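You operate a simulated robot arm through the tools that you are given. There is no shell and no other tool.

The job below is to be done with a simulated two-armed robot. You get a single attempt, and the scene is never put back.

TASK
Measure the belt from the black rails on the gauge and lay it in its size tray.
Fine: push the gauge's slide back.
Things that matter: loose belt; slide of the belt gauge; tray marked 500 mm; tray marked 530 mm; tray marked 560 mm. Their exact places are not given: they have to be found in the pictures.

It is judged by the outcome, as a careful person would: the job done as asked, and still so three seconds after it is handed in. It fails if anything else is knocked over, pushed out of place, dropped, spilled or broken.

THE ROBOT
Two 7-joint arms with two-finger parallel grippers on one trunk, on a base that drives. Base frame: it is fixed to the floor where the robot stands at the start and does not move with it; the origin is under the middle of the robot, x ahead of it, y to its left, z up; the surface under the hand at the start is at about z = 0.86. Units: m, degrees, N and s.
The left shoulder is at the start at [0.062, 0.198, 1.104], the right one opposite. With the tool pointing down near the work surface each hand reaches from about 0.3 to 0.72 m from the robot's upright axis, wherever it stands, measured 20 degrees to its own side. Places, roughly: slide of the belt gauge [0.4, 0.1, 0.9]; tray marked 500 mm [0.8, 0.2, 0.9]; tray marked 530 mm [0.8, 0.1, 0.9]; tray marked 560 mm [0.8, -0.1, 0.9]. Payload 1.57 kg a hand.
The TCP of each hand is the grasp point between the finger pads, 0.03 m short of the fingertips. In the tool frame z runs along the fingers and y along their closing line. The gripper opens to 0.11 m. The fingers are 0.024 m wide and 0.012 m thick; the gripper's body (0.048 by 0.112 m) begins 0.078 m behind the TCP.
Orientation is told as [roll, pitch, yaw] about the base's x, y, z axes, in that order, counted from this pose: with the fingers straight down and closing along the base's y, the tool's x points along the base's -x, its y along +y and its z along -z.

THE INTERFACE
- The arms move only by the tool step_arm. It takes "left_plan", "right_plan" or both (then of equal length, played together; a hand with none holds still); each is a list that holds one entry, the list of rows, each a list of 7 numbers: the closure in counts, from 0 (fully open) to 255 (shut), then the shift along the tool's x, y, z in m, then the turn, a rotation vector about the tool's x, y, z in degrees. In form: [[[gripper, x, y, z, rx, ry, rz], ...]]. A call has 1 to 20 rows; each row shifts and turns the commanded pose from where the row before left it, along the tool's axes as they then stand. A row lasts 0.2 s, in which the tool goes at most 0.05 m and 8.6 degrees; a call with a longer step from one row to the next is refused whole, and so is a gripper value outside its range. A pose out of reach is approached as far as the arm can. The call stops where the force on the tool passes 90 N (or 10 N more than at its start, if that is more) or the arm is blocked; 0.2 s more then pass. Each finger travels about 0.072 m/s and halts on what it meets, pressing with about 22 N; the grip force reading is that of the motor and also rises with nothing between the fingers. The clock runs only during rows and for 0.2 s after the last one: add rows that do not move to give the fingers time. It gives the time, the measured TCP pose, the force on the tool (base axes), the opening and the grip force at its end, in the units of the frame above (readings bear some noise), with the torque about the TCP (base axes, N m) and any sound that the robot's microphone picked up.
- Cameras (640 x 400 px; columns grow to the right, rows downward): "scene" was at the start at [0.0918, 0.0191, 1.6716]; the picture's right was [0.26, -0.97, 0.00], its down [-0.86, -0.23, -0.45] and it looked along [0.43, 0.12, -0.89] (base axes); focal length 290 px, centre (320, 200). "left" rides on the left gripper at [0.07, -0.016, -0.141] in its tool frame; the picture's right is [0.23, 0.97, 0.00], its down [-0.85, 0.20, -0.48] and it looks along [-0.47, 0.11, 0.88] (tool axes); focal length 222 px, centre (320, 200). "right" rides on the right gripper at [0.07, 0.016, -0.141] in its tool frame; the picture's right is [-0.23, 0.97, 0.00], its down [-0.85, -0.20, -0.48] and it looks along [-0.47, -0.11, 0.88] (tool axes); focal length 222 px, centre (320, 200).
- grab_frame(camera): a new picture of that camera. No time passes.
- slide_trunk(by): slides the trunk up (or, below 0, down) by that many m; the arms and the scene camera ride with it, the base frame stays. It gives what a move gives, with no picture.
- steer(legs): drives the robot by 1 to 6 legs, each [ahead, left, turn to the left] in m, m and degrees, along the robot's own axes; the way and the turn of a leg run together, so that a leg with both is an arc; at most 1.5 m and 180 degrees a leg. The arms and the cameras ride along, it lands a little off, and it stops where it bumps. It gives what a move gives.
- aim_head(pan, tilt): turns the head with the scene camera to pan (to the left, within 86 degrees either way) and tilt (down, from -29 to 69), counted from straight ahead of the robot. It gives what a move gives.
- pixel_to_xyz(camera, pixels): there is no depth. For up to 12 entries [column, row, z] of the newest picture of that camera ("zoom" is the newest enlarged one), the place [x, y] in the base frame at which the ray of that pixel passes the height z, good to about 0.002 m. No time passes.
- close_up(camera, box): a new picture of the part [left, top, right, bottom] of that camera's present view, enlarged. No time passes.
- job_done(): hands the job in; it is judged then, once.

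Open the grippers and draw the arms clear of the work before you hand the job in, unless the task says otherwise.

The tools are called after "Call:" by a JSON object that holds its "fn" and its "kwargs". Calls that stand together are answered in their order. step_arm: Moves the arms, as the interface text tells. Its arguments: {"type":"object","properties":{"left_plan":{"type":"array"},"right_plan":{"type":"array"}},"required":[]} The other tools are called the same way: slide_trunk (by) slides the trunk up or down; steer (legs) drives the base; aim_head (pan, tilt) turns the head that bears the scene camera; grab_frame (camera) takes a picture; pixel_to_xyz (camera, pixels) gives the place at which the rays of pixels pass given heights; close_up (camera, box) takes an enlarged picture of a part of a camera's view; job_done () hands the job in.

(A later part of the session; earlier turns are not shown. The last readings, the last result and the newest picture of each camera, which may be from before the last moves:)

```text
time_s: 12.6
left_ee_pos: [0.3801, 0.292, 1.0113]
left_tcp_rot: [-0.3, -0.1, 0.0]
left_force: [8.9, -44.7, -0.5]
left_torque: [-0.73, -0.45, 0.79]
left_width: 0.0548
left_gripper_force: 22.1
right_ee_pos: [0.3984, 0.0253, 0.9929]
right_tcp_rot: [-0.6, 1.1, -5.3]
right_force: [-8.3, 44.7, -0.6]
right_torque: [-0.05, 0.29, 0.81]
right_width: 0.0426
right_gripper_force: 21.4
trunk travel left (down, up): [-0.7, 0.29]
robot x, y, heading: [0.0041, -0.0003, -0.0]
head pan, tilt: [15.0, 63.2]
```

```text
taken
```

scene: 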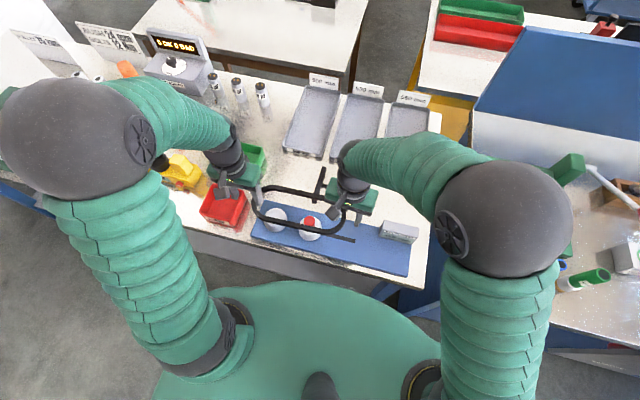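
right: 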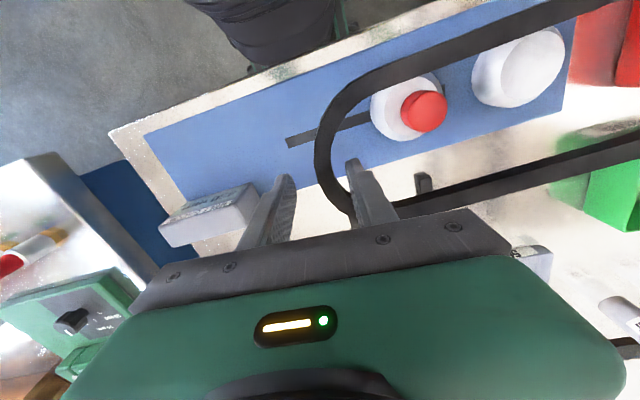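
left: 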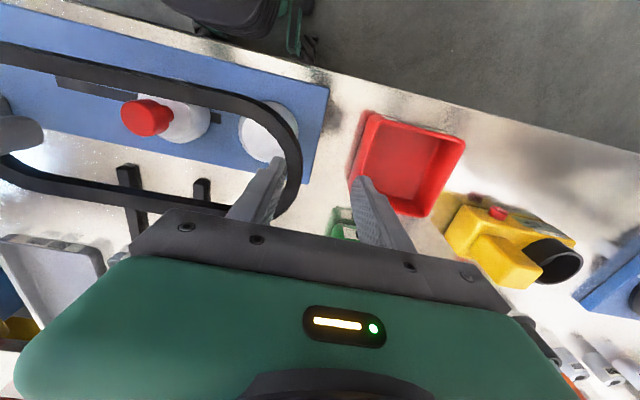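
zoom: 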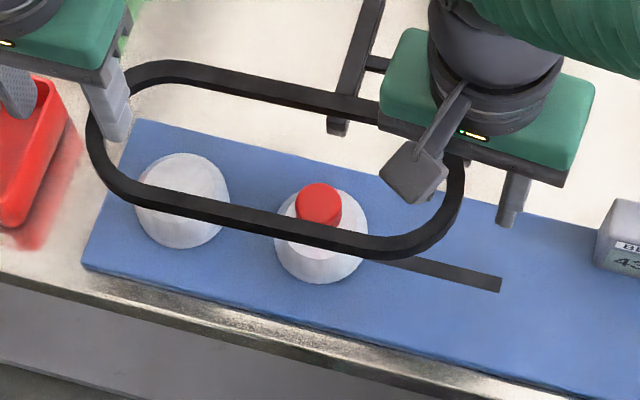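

The right arm stopped short (y=0.025 instead of 0.057, yaw -5°), so the belt is under 45 N tension and the fingers are pried open. I back off the same way half the path to relax it, slowly.

Call:
{"fn": "step_arm", "kwargs": {"left_plan": [[[255, -0.004, -0.008, 0, 0, 0, 0], [255, -0.004, -0.008, 0, 0, 0, 0], [255, -0.004, -0.008, 0, 0, 0, 0], [255, -0.004, -0.008, 0, 0, 0, 0], [255, 0, 0, 0, 0, 0, 0]]], "right_plan": [[[255, -0.004, -0.008, 0, 0, 0, 0], [255, -0.004, -0.008, 0, 0, 0, 0], [255, -0.004, -0.008, 0, 0, 0, 0], [255, -0.004, -0.008, 0, 0, 0, 0], [255, 0, 0, 0, 0, 0, 0]]]}}

Call:
{"fn": "close_up", "kwargs": {"camera": "scene", "box": [230, 150, 390, 250]}}

Call:
{"fn": "grab_frame", "kwargs": {"camera": "left"}}

Call:
{"fn": "grab_frame", "kwargs": {"camera": "right"}}

```text
time_s: 13.8
left_ee_pos: [0.3959, 0.2598, 1.0147]
left_tcp_rot: [-0.3, 0.0, 0.0]
left_force: [4.2, -44.1, 1.9]
left_torque: [-1.17, -0.51, 0.29]
left_width: 0.0175
left_gripper_force: 21.9
right_ee_pos: [0.3969, 0.0219, 0.9985]
right_tcp_rot: [-0.2, 0.7, -0.6]
right_force: [-3.7, 43.9, -4.4]
right_torque: [-0.28, 0.41, 0.57]
right_width: 0.0181
right_gripper_force: 21.9
trunk travel left (down, up): [-0.7, 0.29]
robot x, y, heading: [0.0008, -0.0016, 0.0]
head pan, tilt: [15.0, 63.2]
```

```text
4.00 times, centred on (310, 200) of scene
```

zoom: 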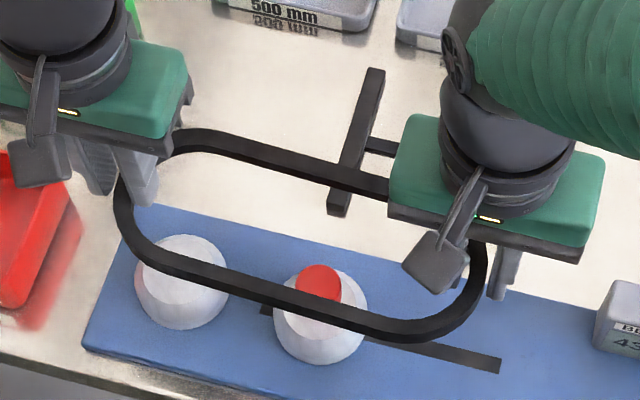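

```text
taken
```

left: 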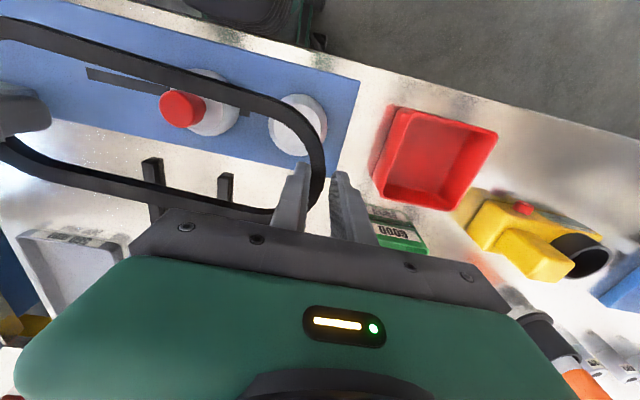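

```text
taken
```

right: 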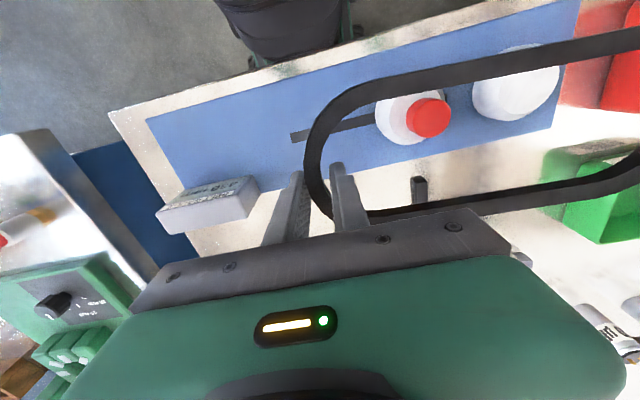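

Both hands are tracking again (spacing 0.238), grips have re-closed, but there is still tension; I bring the left hand 4 mm inward.

Call:
{"fn": "step_arm", "kwargs": {"left_plan": [[[255, 0, -0.002, 0, 0, 0, 0], [255, 0, -0.002, 0, 0, 0, 0], [255, 0, 0, 0, 0, 0, 0]]]}}

```text
time_s: 14.6
left_ee_pos: [0.3949, 0.2572, 1.0144]
left_tcp_rot: [-0.2, 0.0, 0.0]
left_force: [4.4, -35.2, 3.3]
left_torque: [-1.09, -0.41, 0.41]
left_width: 0.014
left_gripper_force: 22.0
right_ee_pos: [0.3994, 0.0201, 1.001]
right_tcp_rot: [-0.2, 0.3, -0.8]
right_force: [-5.7, 34.2, -5.0]
right_torque: [-0.37, 0.3, 0.65]
right_width: 0.0184
right_gripper_force: 21.7
trunk travel left (down, up): [-0.7, 0.29]
robot x, y, heading: [-0.0022, 0.0006, 0.0]
head pan, tilt: [15.0, 63.2]
```

The right hand still lags its command, at its reach limit. I move both 5 cm forward (+x) where the right arm reaches easily.

Call:
{"fn": "step_arm", "kwargs": {"left_plan": [[[255, -0.005, -0.001, 0, 0, 0, 0], [255, -0.005, -0.001, 0, 0, 0, 0], [255, -0.005, 0, 0, 0, 0, 0], [255, -0.005, 0, 0, 0, 0, 0], [255, -0.005, 0, 0, 0, 0, 0], [255, -0.005, 0, 0, 0, 0, 0], [255, -0.005, 0, 0, 0, 0, 0], [255, -0.005, 0, 0, 0, 0, 0], [255, -0.005, 0, 0, 0, 0, 0], [255, -0.005, 0, 0, 0, 0, 0], [255, 0, 0, 0, 0, 0, 0]]], "right_plan": [[[255, -0.005, 0, 0, 0, 0, 0], [255, -0.005, 0, 0, 0, 0, 0], [255, -0.005, 0, 0, 0, 0, 0], [255, -0.005, 0, 0, 0, 0, 0], [255, -0.005, 0, 0, 0, 0, 0], [255, -0.005, 0, 0, 0, 0, 0], [255, -0.005, 0, 0, 0, 0, 0], [255, -0.005, 0, 0, 0, 0, 0], [255, -0.005, 0, 0, 0, 0, 0], [255, -0.005, 0, 0, 0, 0, 0], [255, 0, 0, 0, 0, 0, 0]]]}}

Call:
{"fn": "grab_frame", "kwargs": {"camera": "scene"}}

Call:
{"fn": "close_up", "kwargs": {"camera": "scene", "box": [230, 150, 390, 250]}}

```text
time_s: 17.0
left_ee_pos: [0.4447, 0.2589, 1.0128]
left_tcp_rot: [0.1, 0.0, 0.1]
left_force: [3.0, 36.0, 1.4]
left_torque: [0.4, -0.02, 0.15]
left_width: 0.0146
left_gripper_force: 22.3
right_ee_pos: [0.4481, 0.0236, 1.0028]
right_tcp_rot: [-0.3, 0.0, 0.0]
right_force: [-3.2, -35.7, -1.8]
right_torque: [-0.36, -0.02, 0.6]
right_width: 0.0174
right_gripper_force: 21.9
trunk travel left (down, up): [-0.7, 0.29]
robot x, y, heading: [-0.0023, -0.0023, 0.3]
head pan, tilt: [15.0, 63.2]
```

```text
taken
```

scene: 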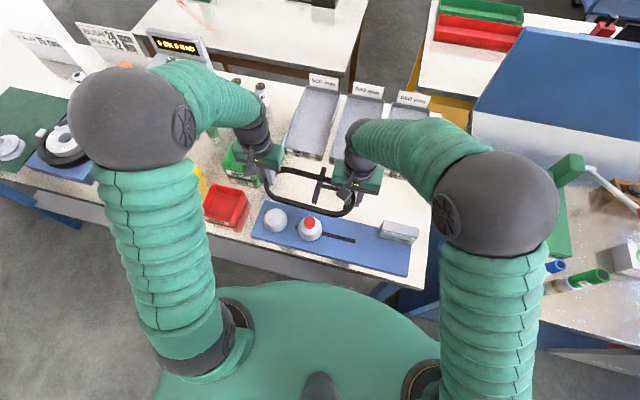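

```text
4.00 times, centred on (310, 200) of scene
```

zoom: 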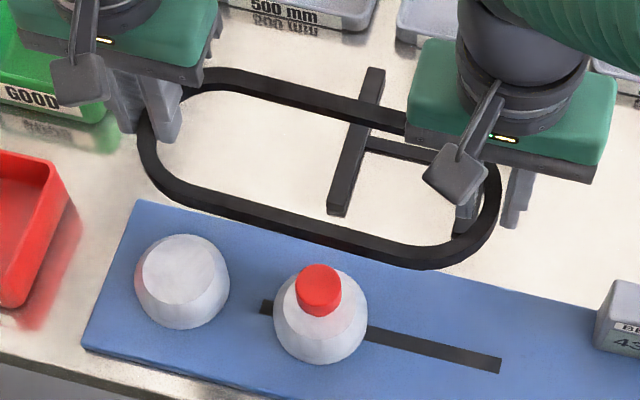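

Now 36 N compression remains; I widen the left by 5 mm and raise both 3 cm before driving the base back so the gauge falls in comfortable reach.

Call:
{"fn": "step_arm", "kwargs": {"left_plan": [[[255, 0, 0.0025, 0, 0, 0, 0], [255, 0, 0.002, 0, 0, 0, 0], [255, 0, 0, -0.015, 0, 0, 0], [255, 0, 0, -0.015, 0, 0, 0], [255, 0, 0, 0, 0, 0, 0]]], "right_plan": [[[255, 0, 0, 0, 0, 0, 0], [255, 0, 0, 0, 0, 0, 0], [255, 0, 0, -0.015, 0, 0, 0], [255, 0, 0, -0.015, 0, 0, 0], [255, 0, 0, 0, 0, 0, 0]]]}}

```text
time_s: 18.2
left_ee_pos: [0.4461, 0.2609, 1.0421]
left_tcp_rot: [-0.1, 0.1, 0.0]
left_force: [3.3, 22.3, 2.0]
left_torque: [0.17, 0.11, 0.11]
left_width: 0.0143
left_gripper_force: 22.2
right_ee_pos: [0.4476, 0.025, 1.0327]
right_tcp_rot: [0.0, 0.2, 0.1]
right_force: [-2.7, -21.3, -2.3]
right_torque: [-0.26, -0.11, 0.62]
right_width: 0.0175
right_gripper_force: 21.9
trunk travel left (down, up): [-0.7, 0.29]
robot x, y, heading: [0.0029, -0.0012, -0.0]
head pan, tilt: [15.0, 63.2]
```

Call:
{"fn": "step_arm", "kwargs": {"left_plan": [[[255, 0, 0.0025, 0, 0, 0, 0], [255, 0, 0.001, 0, 0, 0, 0], [255, 0, 0, 0, 0, 0, 0]]]}}

Call:
{"fn": "aim_head", "kwargs": {"pan": 0, "tilt": 69}}

Call:
{"fn": "grab_frame", "kwargs": {"camera": "scene"}}

```text
time_s: 19.0
left_ee_pos: [0.4454, 0.2624, 1.0442]
left_tcp_rot: [-0.3, 0.0, -0.2]
left_force: [3.4, -1.4, 2.7]
left_torque: [-0.39, -0.1, 0.11]
left_width: 0.0143
left_gripper_force: 21.8
right_ee_pos: [0.4459, 0.0274, 1.0309]
right_tcp_rot: [0.1, -0.1, 0.2]
right_force: [-3.5, 1.8, -3.3]
right_torque: [-0.38, 0.05, 0.64]
right_width: 0.0173
right_gripper_force: 22.2
trunk travel left (down, up): [-0.7, 0.29]
robot x, y, heading: [0.0011, 0.0001, -0.2]
head pan, tilt: [15.0, 63.2]
```

```text
time_s: 19.8
left_ee_pos: [0.4452, 0.2628, 1.0438]
left_tcp_rot: [-0.1, -0.1, -0.2]
left_force: [4.0, -16.2, 3.4]
left_torque: [-0.76, 0.0, 0.14]
left_width: 0.0143
left_gripper_force: 22.1
right_ee_pos: [0.4475, 0.0283, 1.0326]
right_tcp_rot: [0.1, 0.0, 0.1]
right_force: [-2.9, 16.2, -4.6]
right_torque: [-0.32, -0.05, 0.72]
right_width: 0.0176
right_gripper_force: 22.4
trunk travel left (down, up): [-0.7, 0.29]
robot x, y, heading: [-0.0007, 0.005, -0.2]
head pan, tilt: [0.0, 68.8]
```

```text
taken
```

scene: 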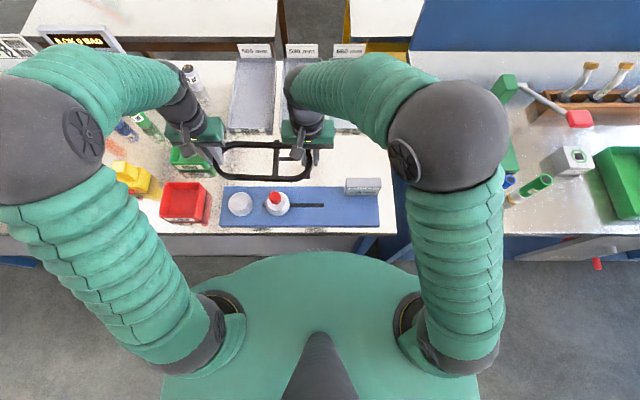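

The floor around the base is clear. I relax the slight tension and drive the base back 0.13 m and 0.07 m to the left.

Call:
{"fn": "step_arm", "kwargs": {"left_plan": [[[255, 0, -0.0015, 0, 0, 0, 0], [255, 0, 0, 0, 0, 0, 0]]]}}

Call:
{"fn": "steer", "kwargs": {"legs": [[-0.13, 0.07, 0]]}}

Call:
{"fn": "grab_frame", "kwargs": {"camera": "scene"}}

```text
time_s: 20.4
left_ee_pos: [0.4452, 0.2619, 1.0429]
left_tcp_rot: [-0.2, 0.0, 0.0]
left_force: [3.6, -19.9, 3.5]
left_torque: [-0.77, 0.0, 0.17]
left_width: 0.0142
left_gripper_force: 21.9
right_ee_pos: [0.4467, 0.0254, 1.0324]
right_tcp_rot: [0.0, 0.0, 0.0]
right_force: [-3.3, 19.7, -4.9]
right_torque: [-0.27, -0.05, 0.63]
right_width: 0.0173
right_gripper_force: 21.9
trunk travel left (down, up): [-0.7, 0.29]
robot x, y, heading: [-0.0007, -0.0012, -0.4]
head pan, tilt: [0.0, 68.8]
```

```text
time_s: 21.7
left_ee_pos: [0.3168, 0.3235, 1.0436]
left_tcp_rot: [0.3, 0.1, -0.1]
left_force: [3.9, -26.1, 4.2]
left_torque: [-0.84, -0.15, 0.18]
left_width: 0.0142
left_gripper_force: 22.1
right_ee_pos: [0.3183, 0.0873, 1.0311]
right_tcp_rot: [0.4, 0.1, 0.0]
right_force: [-3.1, 25.0, -4.1]
right_torque: [-0.27, 0.03, 0.63]
right_width: 0.0175
right_gripper_force: 22.0
trunk travel left (down, up): [-0.7, 0.29]
robot x, y, heading: [-0.1305, 0.0679, -0.0]
head pan, tilt: [0.0, 68.8]
```

```text
taken
```

scene: 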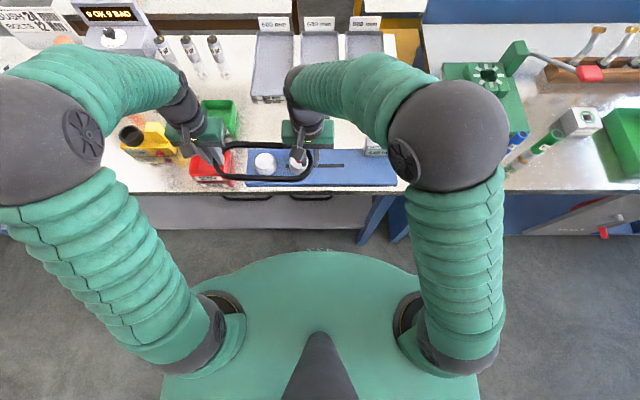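

Base moved as asked. Now arms move +x 0.0635 and -y 0.028 (left 3 mm more to relax the tension) to centre over the pulleys.

Call:
{"fn": "step_arm", "kwargs": {"left_plan": [[[255, 0, -0.003, 0, 0, 0, 0], [255, -0.0127, -0.0056, 0, 0, 0, 0], [255, -0.0127, -0.0056, 0, 0, 0, 0], [255, -0.0127, -0.0056, 0, 0, 0, 0], [255, -0.0127, -0.0056, 0, 0, 0, 0], [255, -0.0127, -0.0056, 0, 0, 0, 0], [255, 0, 0, 0, 0, 0, 0]]], "right_plan": [[[255, 0, 0, 0, 0, 0, 0], [255, -0.0127, -0.0056, 0, 0, 0, 0], [255, -0.0127, -0.0056, 0, 0, 0, 0], [255, -0.0127, -0.0056, 0, 0, 0, 0], [255, -0.0127, -0.0056, 0, 0, 0, 0], [255, -0.0127, -0.0056, 0, 0, 0, 0], [255, 0, 0, 0, 0, 0, 0]]]}}

Call:
{"fn": "grab_frame", "kwargs": {"camera": "scene"}}

Call:
{"fn": "close_up", "kwargs": {"camera": "scene", "box": [200, 120, 360, 220]}}

Call:
{"fn": "grab_frame", "kwargs": {"camera": "left"}}

Call:
{"fn": "grab_frame", "kwargs": {"camera": "right"}}

```text
time_s: 23.3
left_ee_pos: [0.3763, 0.2984, 1.0451]
left_tcp_rot: [0.1, -0.1, -0.1]
left_force: [3.2, 24.2, 1.3]
left_torque: [0.17, -0.13, 0.18]
left_width: 0.0145
left_gripper_force: 22.2
right_ee_pos: [0.378, 0.0629, 1.0329]
right_tcp_rot: [0.1, -0.2, -0.1]
right_force: [-3.2, -24.2, -2.6]
right_torque: [-0.42, 0.1, 0.65]
right_width: 0.0176
right_gripper_force: 21.8
trunk travel left (down, up): [-0.7, 0.29]
robot x, y, heading: [-0.1294, 0.0695, 0.0]
head pan, tilt: [0.0, 68.8]
```

```text
taken
```

scene: 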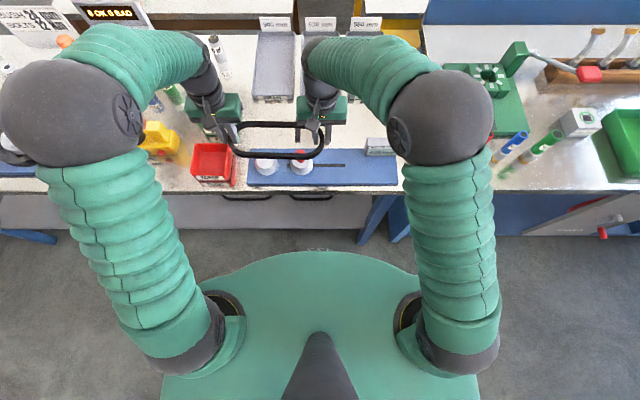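

```text
4.00 times, centred on (280, 170) of scene
```

zoom: 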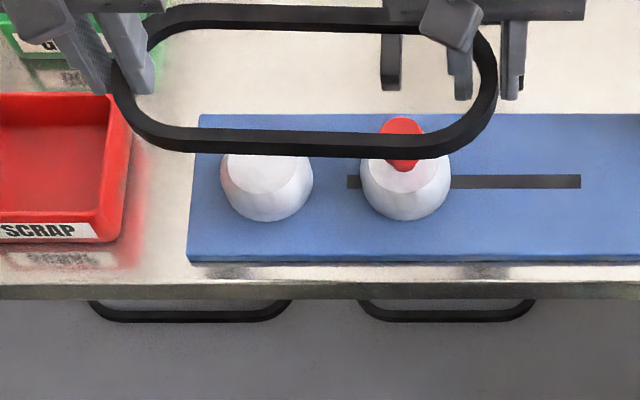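

```text
taken
```

left: 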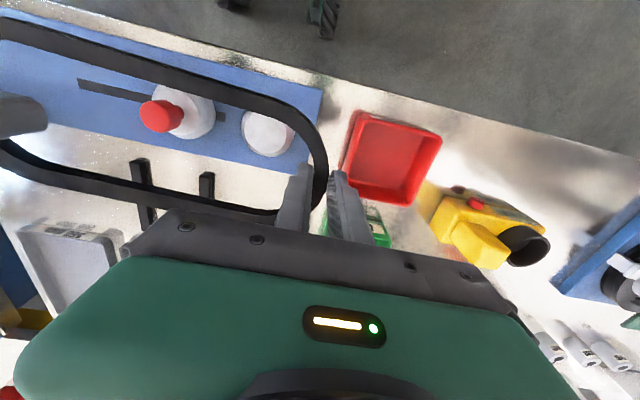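

```text
taken
```

right: 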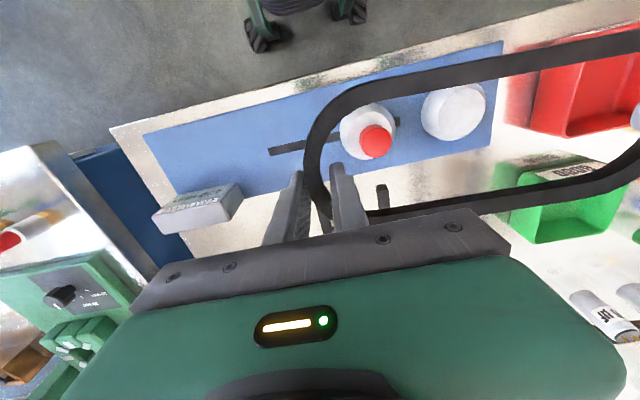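

I verify alignment: belt extremes at zoom (110,70)/(498,75) at z≈1.03 vs pulleys (knob top (402,123), fixed disk (267,172)).

Call:
{"fn": "close_up", "kwargs": {"camera": "scene", "box": [210, 110, 350, 200]}}

Call:
{"fn": "pixel_to_xyz", "kwargs": {"camera": "left", "pixels": [[328, 160, 1.03], [160, 115, 0.945], [268, 133, 0.9], [247, 132, 0.9], [289, 132, 0.9]]}}

Call:
{"fn": "pixel_to_xyz", "kwargs": {"camera": "right", "pixels": [[302, 165, 1.03], [375, 141, 0.945], [452, 110, 0.9]]}}

```text
4.44 times, centred on (280, 155) of scene
```

zoom: 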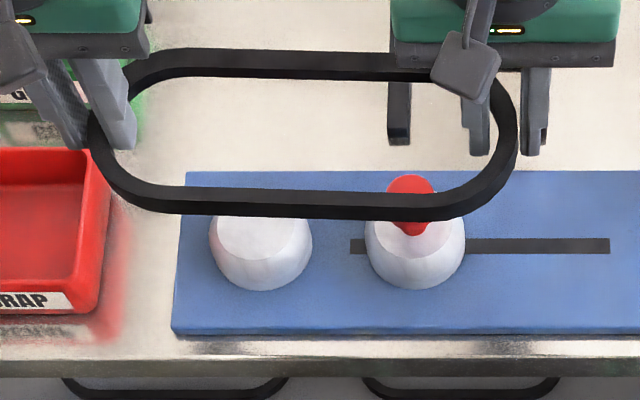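

```text
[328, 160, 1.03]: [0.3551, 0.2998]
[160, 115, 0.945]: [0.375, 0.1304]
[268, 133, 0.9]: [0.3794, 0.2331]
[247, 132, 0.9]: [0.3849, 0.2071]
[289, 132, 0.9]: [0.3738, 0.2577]
```

```text
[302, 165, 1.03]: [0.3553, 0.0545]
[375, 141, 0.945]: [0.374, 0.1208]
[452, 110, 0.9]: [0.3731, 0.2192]
```

Check pulleys again from the present scene view: base sides at (208,240)/(313,240) and (364,240)/(466,240), plate edges.

Call:
{"fn": "pixel_to_xyz", "kwargs": {"camera": "zoom", "pixels": [[208, 245, 0.87], [313, 245, 0.87], [364, 245, 0.87], [466, 245, 0.87], [410, 183, 0.947], [262, 226, 0.9], [415, 290, 0.86], [264, 291, 0.86], [480, 238, 0.86], [480, 252, 0.86], [187, 171, 0.86], [172, 328, 0.86]]}}

```text
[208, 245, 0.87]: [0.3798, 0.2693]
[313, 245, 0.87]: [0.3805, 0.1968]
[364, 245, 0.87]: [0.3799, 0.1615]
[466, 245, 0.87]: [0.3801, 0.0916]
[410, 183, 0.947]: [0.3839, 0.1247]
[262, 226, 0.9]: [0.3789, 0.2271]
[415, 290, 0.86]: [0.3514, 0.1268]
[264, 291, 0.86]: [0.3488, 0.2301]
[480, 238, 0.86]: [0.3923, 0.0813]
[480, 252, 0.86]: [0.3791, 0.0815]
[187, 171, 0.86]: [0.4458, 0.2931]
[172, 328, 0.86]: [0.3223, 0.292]
```

I compare with the belt's own edges in the same view, at z≈1.03.

Call:
{"fn": "pixel_to_xyz", "kwargs": {"camera": "zoom", "pixels": [[280, 48, 1.031], [280, 187, 1.031], [88, 115, 1.031], [517, 115, 1.031], [280, 48, 1.025], [280, 187, 1.025]]}}

Call:
{"fn": "close_up", "kwargs": {"camera": "right", "box": [270, 60, 510, 220]}}

```text
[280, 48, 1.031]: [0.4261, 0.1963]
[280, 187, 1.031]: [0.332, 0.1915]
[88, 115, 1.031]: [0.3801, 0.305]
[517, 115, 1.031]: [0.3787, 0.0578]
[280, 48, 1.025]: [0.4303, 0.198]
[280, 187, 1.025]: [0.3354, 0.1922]
```

```text
2.50 times, centred on (390, 140) of right
```

zoom: 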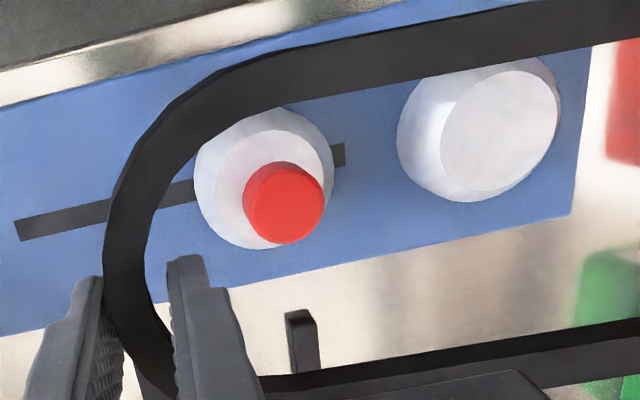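

Belt centre looks ~6 mm short in x of the pulley line; y is fine. I shift +6 mm, relax compression, and lower 10 cm so the belt hovers just above the pulley tops, encircling the knob.

Call:
{"fn": "step_arm", "kwargs": {"left_plan": [[[255, -0.003, 0.0025, 0, 0, 0, 0], [255, -0.003, 0, 0, 0, 0, 0], [255, 0, 0, 0.02, 0, 0, 0], [255, 0, 0, 0.02, 0, 0, 0], [255, 0, 0, 0.02, 0, 0, 0], [255, 0, 0, 0.02, 0, 0, 0], [255, 0, 0, 0.02, 0, 0, 0], [255, 0, 0, 0, 0, 0, 0]]], "right_plan": [[[255, -0.003, 0, 0, 0, 0, 0], [255, -0.003, 0, 0, 0, 0, 0], [255, 0, 0, 0.02, 0, 0, 0], [255, 0, 0, 0.02, 0, 0, 0], [255, 0, 0, 0.02, 0, 0, 0], [255, 0, 0, 0.02, 0, 0, 0], [255, 0, 0, 0.02, 0, 0, 0], [255, 0, 0, 0, 0, 0, 0]]]}}

Call:
{"fn": "close_up", "kwargs": {"camera": "scene", "box": [210, 110, 350, 200]}}

Call:
{"fn": "grab_frame", "kwargs": {"camera": "left"}}

Call:
{"fn": "grab_frame", "kwargs": {"camera": "right"}}

```text
time_s: 25.1
left_ee_pos: [0.3814, 0.302, 0.9446]
left_tcp_rot: [-0.3, -0.1, -0.1]
left_force: [2.8, 20.6, 1.2]
left_torque: [0.04, -0.04, 0.2]
left_width: 0.0142
left_gripper_force: 22.1
right_ee_pos: [0.3834, 0.0681, 0.9319]
right_tcp_rot: [0.0, 0.0, -0.2]
right_force: [-3.3, -20.2, -1.9]
right_torque: [-0.31, -0.01, 0.56]
right_width: 0.0173
right_gripper_force: 21.9
trunk travel left (down, up): [-0.7, 0.29]
robot x, y, heading: [-0.1249, 0.0695, -0.1]
head pan, tilt: [0.0, 68.8]
```

```text
4.44 times, centred on (280, 155) of scene
```

zoom: 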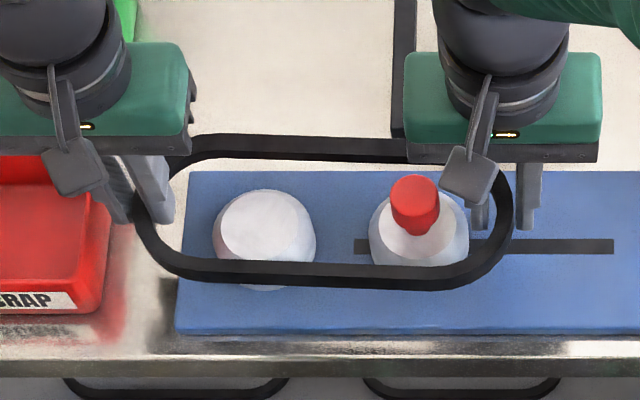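

```text
taken
```

left: 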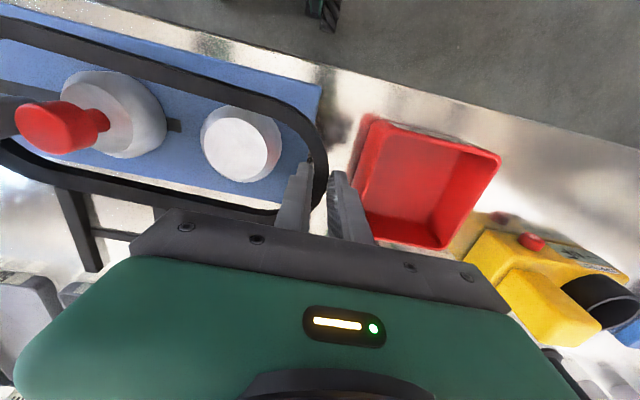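

```text
taken
```

right: 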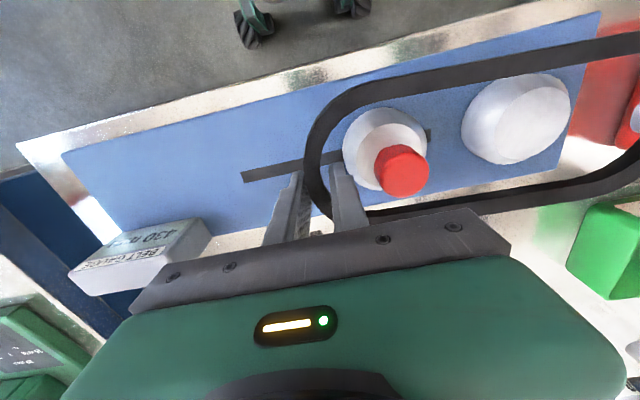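

Heights are good; the belt is centred ~8 mm too far +y (right inner finger near the sliding pulley). I check x from this view, then correct.

Call:
{"fn": "pixel_to_xyz", "kwargs": {"camera": "zoom", "pixels": [[300, 135, 0.931], [300, 260, 0.931], [133, 205, 0.931], [513, 205, 0.931], [213, 235, 0.87], [316, 235, 0.87], [368, 235, 0.87], [469, 235, 0.87], [500, 239, 0.86], [500, 254, 0.86], [190, 172, 0.86], [176, 330, 0.86]]}}

```text
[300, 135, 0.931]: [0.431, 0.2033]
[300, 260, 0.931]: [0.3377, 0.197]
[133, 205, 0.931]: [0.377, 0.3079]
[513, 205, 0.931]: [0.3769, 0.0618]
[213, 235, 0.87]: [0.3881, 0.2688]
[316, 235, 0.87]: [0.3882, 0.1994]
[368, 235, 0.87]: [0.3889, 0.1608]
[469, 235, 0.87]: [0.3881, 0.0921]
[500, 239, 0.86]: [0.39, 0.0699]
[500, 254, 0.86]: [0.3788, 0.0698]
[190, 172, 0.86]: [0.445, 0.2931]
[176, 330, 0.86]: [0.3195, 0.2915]
```

Shift +4 mm in x and -7 mm in y (right 8.5 mm to relieve compression), then lower both 4 cm onto the gauge gently.

Call:
{"fn": "step_arm", "kwargs": {"left_plan": [[[255, -0.002, -0.0035, 0, 0, 0, 0], [255, -0.002, -0.0035, 0, 0, 0, 0], [255, 0, 0, 0.01, 0, 0, 0], [255, 0, 0, 0.01, 0, 0, 0], [255, 0, 0, 0, 0, 0, 0]]], "right_plan": [[[255, -0.002, -0.0045, 0, 0, 0, 0], [255, -0.002, -0.004, 0, 0, 0, 0], [255, 0, 0, 0.01, 0, 0, 0], [255, 0, 0, 0.01, 0, 0, 0], [255, 0, 0, 0, 0, 0, 0]]]}}

Call:
{"fn": "close_up", "kwargs": {"camera": "scene", "box": [210, 110, 350, 200]}}

Call:
{"fn": "close_up", "kwargs": {"camera": "left", "box": [0, 20, 340, 240]}}

Call:
{"fn": "close_up", "kwargs": {"camera": "right", "box": [260, 20, 640, 240]}}

```text
time_s: 26.3
left_ee_pos: [0.3868, 0.293, 0.9232]
left_tcp_rot: [-0.1, -0.1, -0.2]
left_force: [4.1, 6.1, 2.2]
left_torque: [-0.18, -0.08, 0.19]
left_width: 0.014
left_gripper_force: 21.3
right_ee_pos: [0.3885, 0.0591, 0.913]
right_tcp_rot: [0.0, -0.1, 0.0]
right_force: [-3.7, -6.6, -3.5]
right_torque: [-0.37, 0.01, 0.65]
right_width: 0.0174
right_gripper_force: 22.4
trunk travel left (down, up): [-0.7, 0.29]
robot x, y, heading: [-0.1337, 0.0738, -0.1]
head pan, tilt: [0.0, 68.8]
```

```text
4.44 times, centred on (280, 155) of scene
```

zoom: 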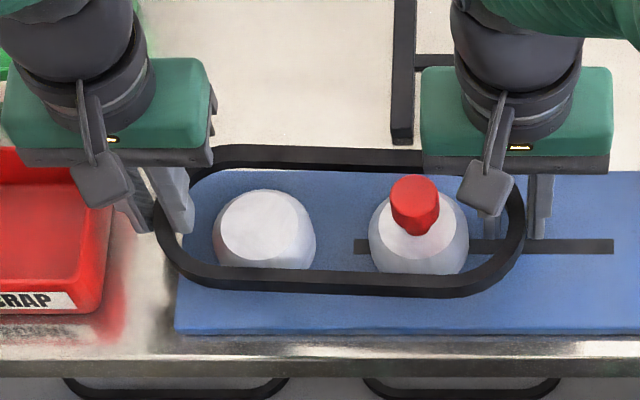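

```text
1.82 times, centred on (170, 130) of left
```

zoom: 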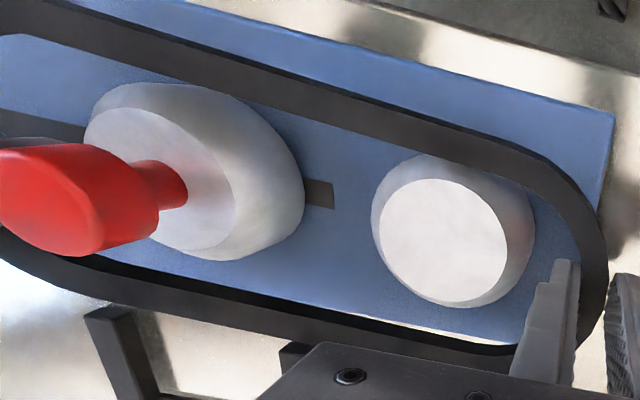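

```text
1.68 times, centred on (450, 130) of right
```

zoom: 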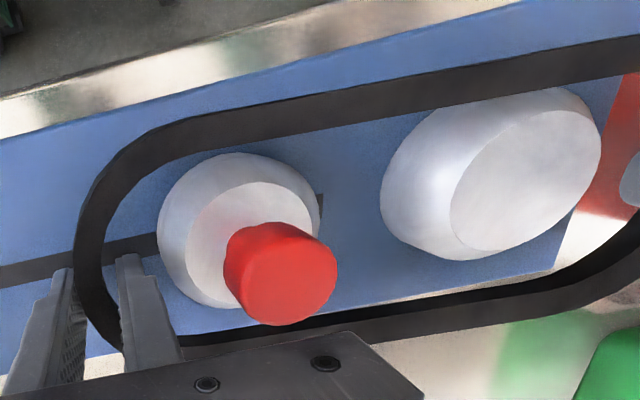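

The loop encircles both pulley tops well. I lower the right 1.8 cm and the left 2.6 cm, watching force.

Call:
{"fn": "step_arm", "kwargs": {"left_plan": [[[255, 0, 0, 0.007, 0, 0, 0], [255, 0, 0, 0.007, 0, 0, 0], [255, 0, 0, 0.006, 0, 0, 0], [255, 0, 0, 0.006, 0, 0, 0], [255, 0, 0, 0, 0, 0, 0]]], "right_plan": [[[255, 0, 0, 0.006, 0, 0, 0], [255, 0, 0, 0.005, 0, 0, 0], [255, 0, 0, 0.004, 0, 0, 0], [255, 0, 0, 0.003, 0, 0, 0], [255, 0, 0, 0, 0, 0, 0]]]}}

Call:
{"fn": "close_up", "kwargs": {"camera": "scene", "box": [210, 110, 350, 200]}}

Call:
{"fn": "close_up", "kwargs": {"camera": "left", "box": [0, 20, 440, 240]}}

Call:
{"fn": "close_up", "kwargs": {"camera": "right", "box": [260, 20, 640, 240]}}

```text
time_s: 27.5
left_ee_pos: [0.3853, 0.2931, 0.9026]
left_tcp_rot: [-0.1, -0.7, 0.0]
left_force: [13.7, 0.9, 19.0]
left_torque: [-0.39, -0.1, 0.32]
left_width: 0.0151
left_gripper_force: 22.4
right_ee_pos: [0.3868, 0.0588, 0.9015]
right_tcp_rot: [0.1, -0.8, 0.0]
right_force: [-0.3, -2.6, 59.0]
right_torque: [-1.29, 0.91, 1.45]
right_width: 0.018
right_gripper_force: 22.0
trunk travel left (down, up): [-0.7, 0.29]
robot x, y, heading: [-0.1301, 0.0707, -0.1]
head pan, tilt: [0.0, 68.8]
```

```text
4.44 times, centred on (280, 155) of scene
```

zoom: 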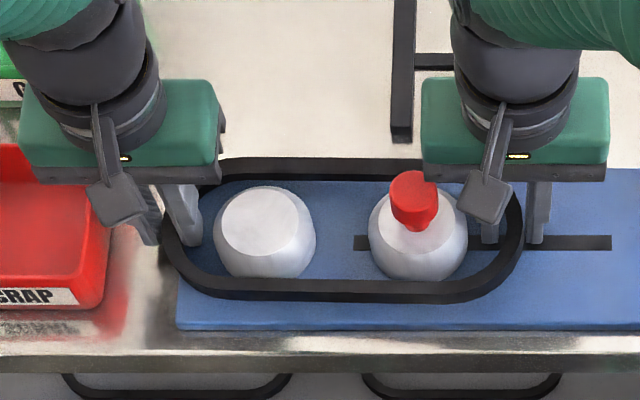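

```text
1.45 times, centred on (220, 130) of left
```

zoom: 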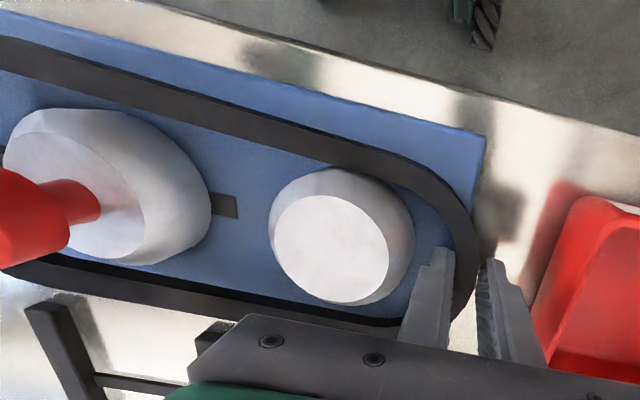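

```text
1.68 times, centred on (450, 130) of right
```

zoom: 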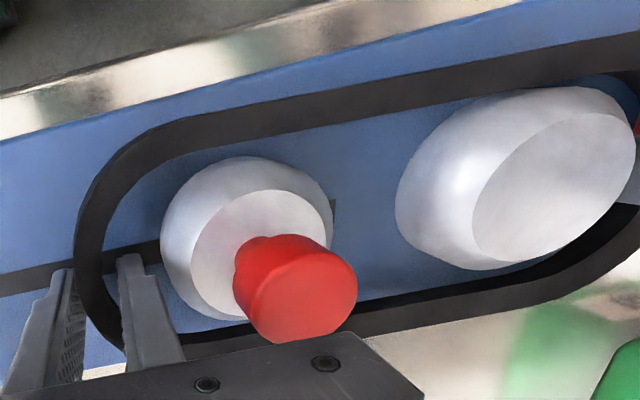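

Fingertips have reached the plate (≈0.872). I raise slightly to unload, then open both grippers just enough to let the belt drop.

Call:
{"fn": "step_arm", "kwargs": {"left_plan": [[[255, 0, 0, -0.004, 0, 0, 0], [255, 0, 0, 0, 0, 0, 0], [205, 0, 0, 0, 0, 0, 0], [200, 0, 0, 0, 0, 0, 0], [200, 0, 0, 0, 0, 0, 0], [200, 0, 0, 0, 0, 0, 0]]], "right_plan": [[[255, 0, 0, -0.007, 0, 0, 0], [255, 0, 0, 0, 0, 0, 0], [205, 0, 0, 0, 0, 0, 0], [200, 0, 0, 0, 0, 0, 0], [200, 0, 0, 0, 0, 0, 0], [200, 0, 0, 0, 0, 0, 0]]]}}

Call:
{"fn": "close_up", "kwargs": {"camera": "scene", "box": [210, 110, 350, 200]}}

Call:
{"fn": "close_up", "kwargs": {"camera": "left", "box": [0, 20, 440, 240]}}

Call:
{"fn": "close_up", "kwargs": {"camera": "right", "box": [260, 20, 640, 240]}}

```text
time_s: 28.9
left_ee_pos: [0.3857, 0.2957, 0.9032]
left_tcp_rot: [-0.2, -0.1, -0.1]
left_force: [-3.6, 5.8, 19.0]
left_torque: [-0.04, 0.26, -0.27]
left_width: 0.0186
left_gripper_force: 0.0
right_ee_pos: [0.386, 0.0592, 0.9032]
right_tcp_rot: [-0.2, 0.1, 0.1]
right_force: [-0.5, 0.2, 0.1]
right_torque: [-0.02, -0.02, 0.02]
right_width: 0.0239
right_gripper_force: 0.0
trunk travel left (down, up): [-0.7, 0.29]
robot x, y, heading: [-0.1285, 0.068, 0.1]
head pan, tilt: [0.0, 68.8]
```

```text
4.44 times, centred on (280, 155) of scene
```

zoom: 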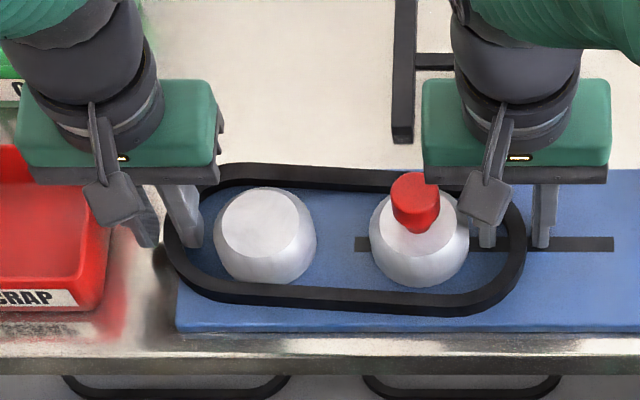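

```text
1.45 times, centred on (220, 130) of left
```

zoom: 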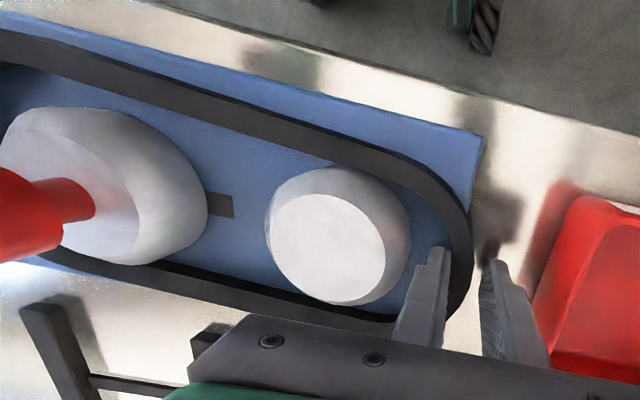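

```text
1.68 times, centred on (450, 130) of right
```

zoom: 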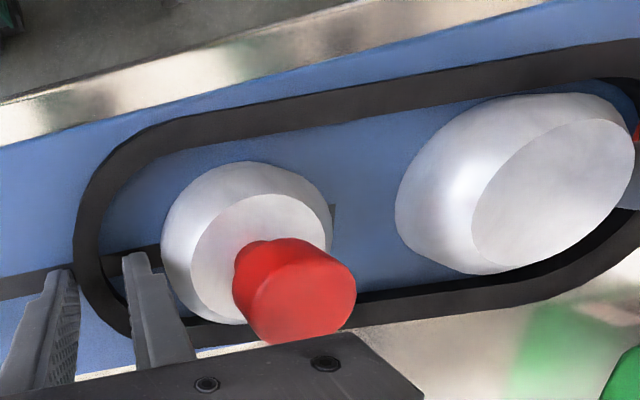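

The right side is released; the left gripper is still touching something (19 N up). I raise the left by 5 mm, shift it 3 mm outward and open a bit more.

Call:
{"fn": "step_arm", "kwargs": {"left_plan": [[[195, 0, 0.001, -0.003, 0, 0, 0], [190, 0, 0.001, -0.002, 0, 0, 0], [190, 0, 0.001, 0, 0, 0, 0], [190, 0, 0, 0, 0, 0, 0]]]}}

Call:
{"fn": "close_up", "kwargs": {"camera": "scene", "box": [210, 110, 350, 200]}}

Call:
{"fn": "close_up", "kwargs": {"camera": "left", "box": [0, 20, 440, 240]}}

```text
time_s: 29.9
left_ee_pos: [0.3871, 0.2968, 0.9072]
left_tcp_rot: [-0.2, 0.0, -0.2]
left_force: [0.2, -0.2, -0.1]
left_torque: [0.0, 0.01, -0.01]
left_width: 0.028
left_gripper_force: 0.0
right_ee_pos: [0.3881, 0.057, 0.9016]
right_tcp_rot: [0.0, 0.0, 0.0]
right_force: [-1.1, -0.2, 1.6]
right_torque: [0.01, 0.01, 0.02]
right_width: 0.023
right_gripper_force: 0.1
trunk travel left (down, up): [-0.7, 0.29]
robot x, y, heading: [-0.1288, 0.0702, -0.1]
head pan, tilt: [0.0, 68.8]
```

```text
4.44 times, centred on (280, 155) of scene
```

zoom: 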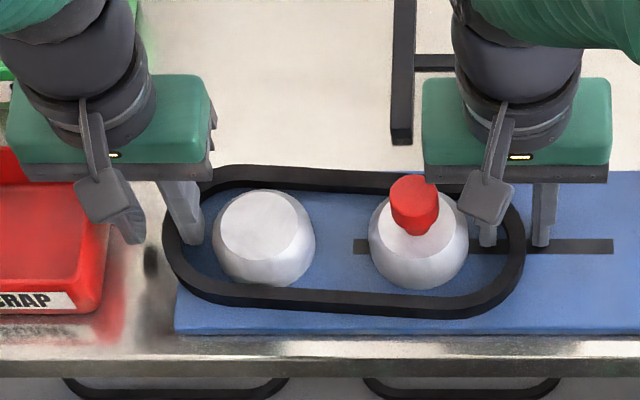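

```text
1.45 times, centred on (220, 130) of left
```

zoom: 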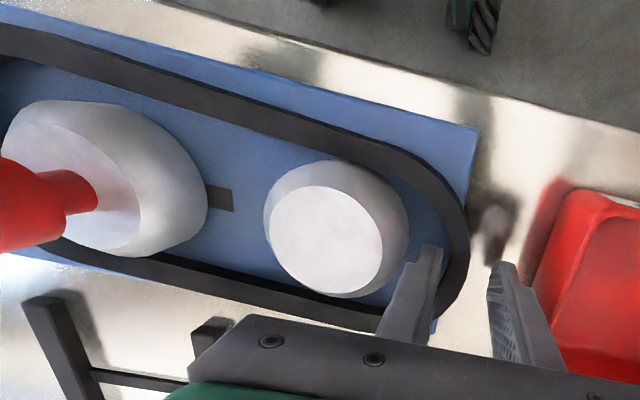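

The belt lies flat around both pulleys on the plate. I raise both hands straight up 12 cm.

Call:
{"fn": "step_arm", "kwargs": {"left_plan": [[[190, 0, 0, -0.01, 0, 0, 0], [190, 0, 0, -0.02, 0, 0, 0], [190, 0, 0, -0.03, 0, 0, 0], [190, 0, 0, -0.03, 0, 0, 0], [190, 0, 0, -0.03, 0, 0, 0], [190, 0, 0, 0, 0, 0, 0]]], "right_plan": [[[200, 0, 0, -0.01, 0, 0, 0], [200, 0, 0, -0.02, 0, 0, 0], [200, 0, 0, -0.03, 0, 0, 0], [200, 0, 0, -0.03, 0, 0, 0], [200, 0, 0, -0.03, 0, 0, 0], [200, 0, 0, 0, 0, 0, 0]]]}}

Call:
{"fn": "close_up", "kwargs": {"camera": "scene", "box": [200, 110, 400, 230]}}

Call:
{"fn": "grab_frame", "kwargs": {"camera": "right"}}

```text
time_s: 31.3
left_ee_pos: [0.3862, 0.2972, 1.0258]
left_tcp_rot: [0.0, 0.0, -0.2]
left_force: [0.0, -0.3, -0.3]
left_torque: [-0.04, 0.0, 0.02]
left_width: 0.0284
left_gripper_force: 0.1
right_ee_pos: [0.3873, 0.0586, 1.0214]
right_tcp_rot: [0.0, 0.0, 0.1]
right_force: [-0.6, 0.3, 0.2]
right_torque: [-0.01, 0.03, 0.02]
right_width: 0.0238
right_gripper_force: 0.1
trunk travel left (down, up): [-0.7, 0.29]
robot x, y, heading: [-0.1294, 0.0677, 0.0]
head pan, tilt: [0.0, 68.8]
```

```text
3.20 times, centred on (300, 170) of scene
```

zoom: 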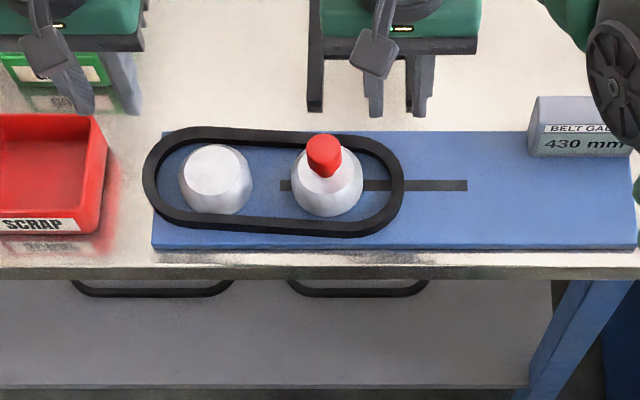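

```text
taken
```

right: 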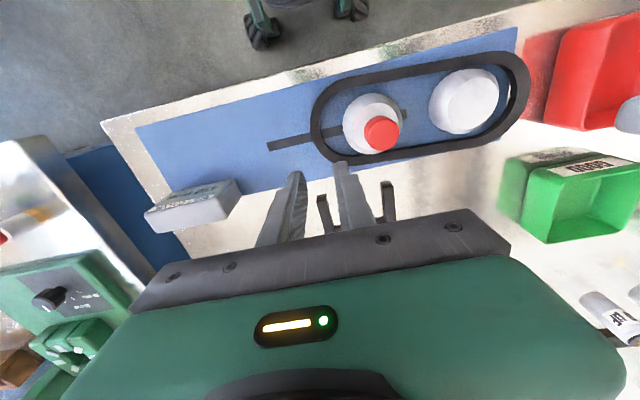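

The belt sits around both pulleys. I bring the right hand above the red knob (0.384,0.126) with fingers open, and raise the left hand out of the way.

Call:
{"fn": "step_arm", "kwargs": {"left_plan": [[[190, 0, 0.01, -0.02, 0, 0, 0], [190, 0, 0.01, -0.02, 0, 0, 0], [190, 0, 0.01, -0.02, 0, 0, 0], [190, 0, 0.01, -0.02, 0, 0, 0], [190, 0, 0, 0, 0, 0, 0]]], "right_plan": [[[70, 0.001, 0.017, -0.005, 0, 0, 0], [70, 0.001, 0.017, 0, 0, 0, 0], [70, 0.001, 0.017, 0, 0, 0, 0], [70, 0, 0.0166, 0, 0, 0, 0], [70, 0, 0, 0, 0, 0, 0]]]}}

Call:
{"fn": "close_up", "kwargs": {"camera": "scene", "box": [200, 110, 400, 230]}}

Call:
{"fn": "grab_frame", "kwargs": {"camera": "right"}}

```text
time_s: 32.5
left_ee_pos: [0.3872, 0.3388, 1.106]
left_tcp_rot: [-0.2, 0.0, 0.0]
left_force: [0.5, 0.7, -0.2]
left_torque: [-0.02, -0.01, 0.0]
left_width: 0.0281
left_gripper_force: 0.1
right_ee_pos: [0.3852, 0.1262, 1.0279]
right_tcp_rot: [0.0, 0.0, 0.0]
right_force: [0.3, 0.5, 0.7]
right_torque: [0.0, 0.01, -0.01]
right_width: 0.08
right_gripper_force: 0.0
trunk travel left (down, up): [-0.7, 0.29]
robot x, y, heading: [-0.1295, 0.0699, -0.1]
head pan, tilt: [0.0, 68.8]
```

```text
3.20 times, centred on (300, 170) of scene
```

zoom: 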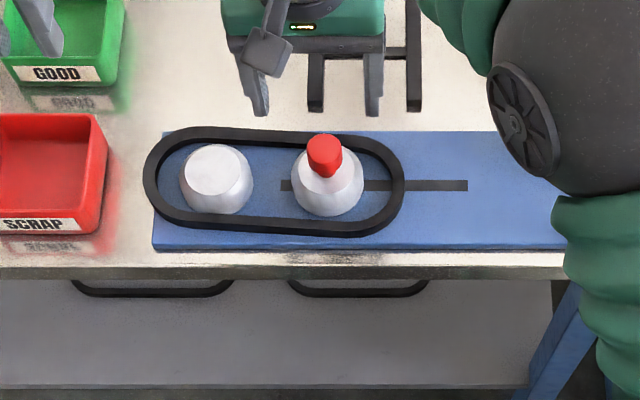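

```text
taken
```

right: 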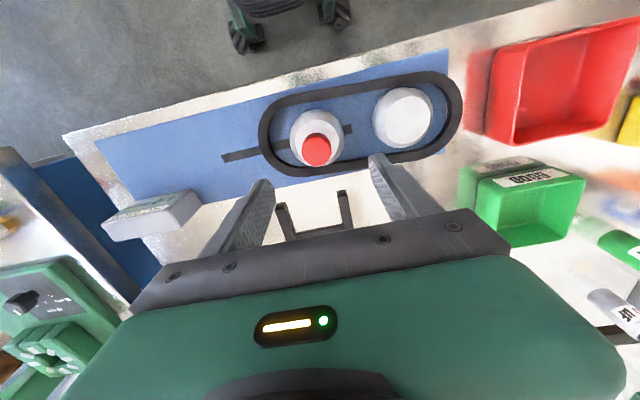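

The right hand reached it. I lower to z≈0.95 around the knob.

Call:
{"fn": "step_arm", "kwargs": {"right_plan": [[[70, 0.001, 0, 0.026, 0, 0, 0], [70, 0, 0, 0.026, 0, 0, 0], [70, 0, 0, 0.024, 0, 0, 0], [70, 0, 0, 0, 0, 0, 0]]]}}

Call:
{"fn": "close_up", "kwargs": {"camera": "scene", "box": [230, 120, 350, 200]}}

Call:
{"fn": "grab_frame", "kwargs": {"camera": "right"}}

```text
time_s: 33.5
left_ee_pos: [0.3864, 0.3377, 1.1069]
left_tcp_rot: [-0.3, -0.1, -0.1]
left_force: [0.0, 0.2, -0.2]
left_torque: [0.01, 0.02, -0.03]
left_width: 0.0279
left_gripper_force: 0.1
right_ee_pos: [0.3828, 0.1263, 0.9508]
right_tcp_rot: [0.0, -0.1, 0.0]
right_force: [0.0, 0.0, -0.1]
right_torque: [0.01, -0.01, -0.01]
right_width: 0.0798
right_gripper_force: 0.1
trunk travel left (down, up): [-0.7, 0.29]
robot x, y, heading: [-0.1311, 0.0669, -0.2]
head pan, tilt: [0.0, 68.8]
```

```text
5.00 times, centred on (290, 160) of scene
```

zoom: 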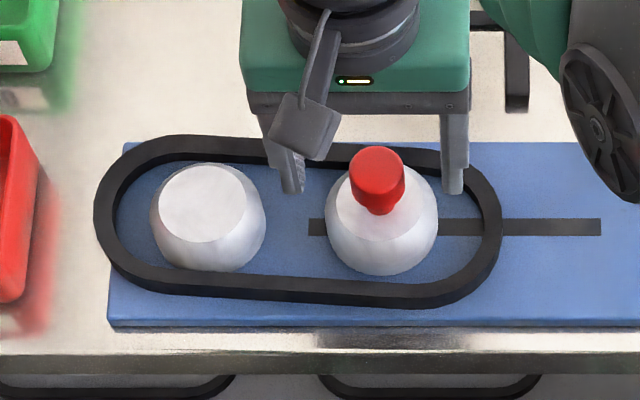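

```text
taken
```

right: 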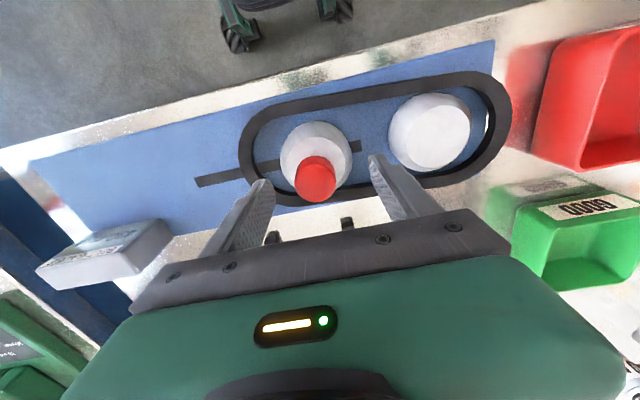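

I check x alignment of fingertips against the knob.

Call:
{"fn": "pixel_to_xyz", "kwargs": {"camera": "zoom", "pixels": [[293, 192, 0.92], [452, 192, 0.92], [376, 160, 0.947], [382, 205, 0.91], [376, 182, 0.947], [376, 146, 0.947]]}}

Call:
{"fn": "close_up", "kwargs": {"camera": "right", "box": [200, 80, 480, 240]}}

```text
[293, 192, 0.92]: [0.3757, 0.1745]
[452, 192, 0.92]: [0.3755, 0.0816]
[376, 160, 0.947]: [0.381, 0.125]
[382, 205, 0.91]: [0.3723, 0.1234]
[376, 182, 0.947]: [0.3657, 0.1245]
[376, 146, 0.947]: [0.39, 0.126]
```

```text
2.29 times, centred on (340, 160) of right
```

zoom: 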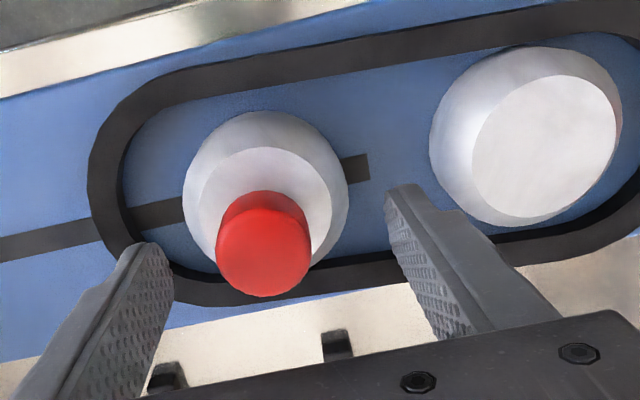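

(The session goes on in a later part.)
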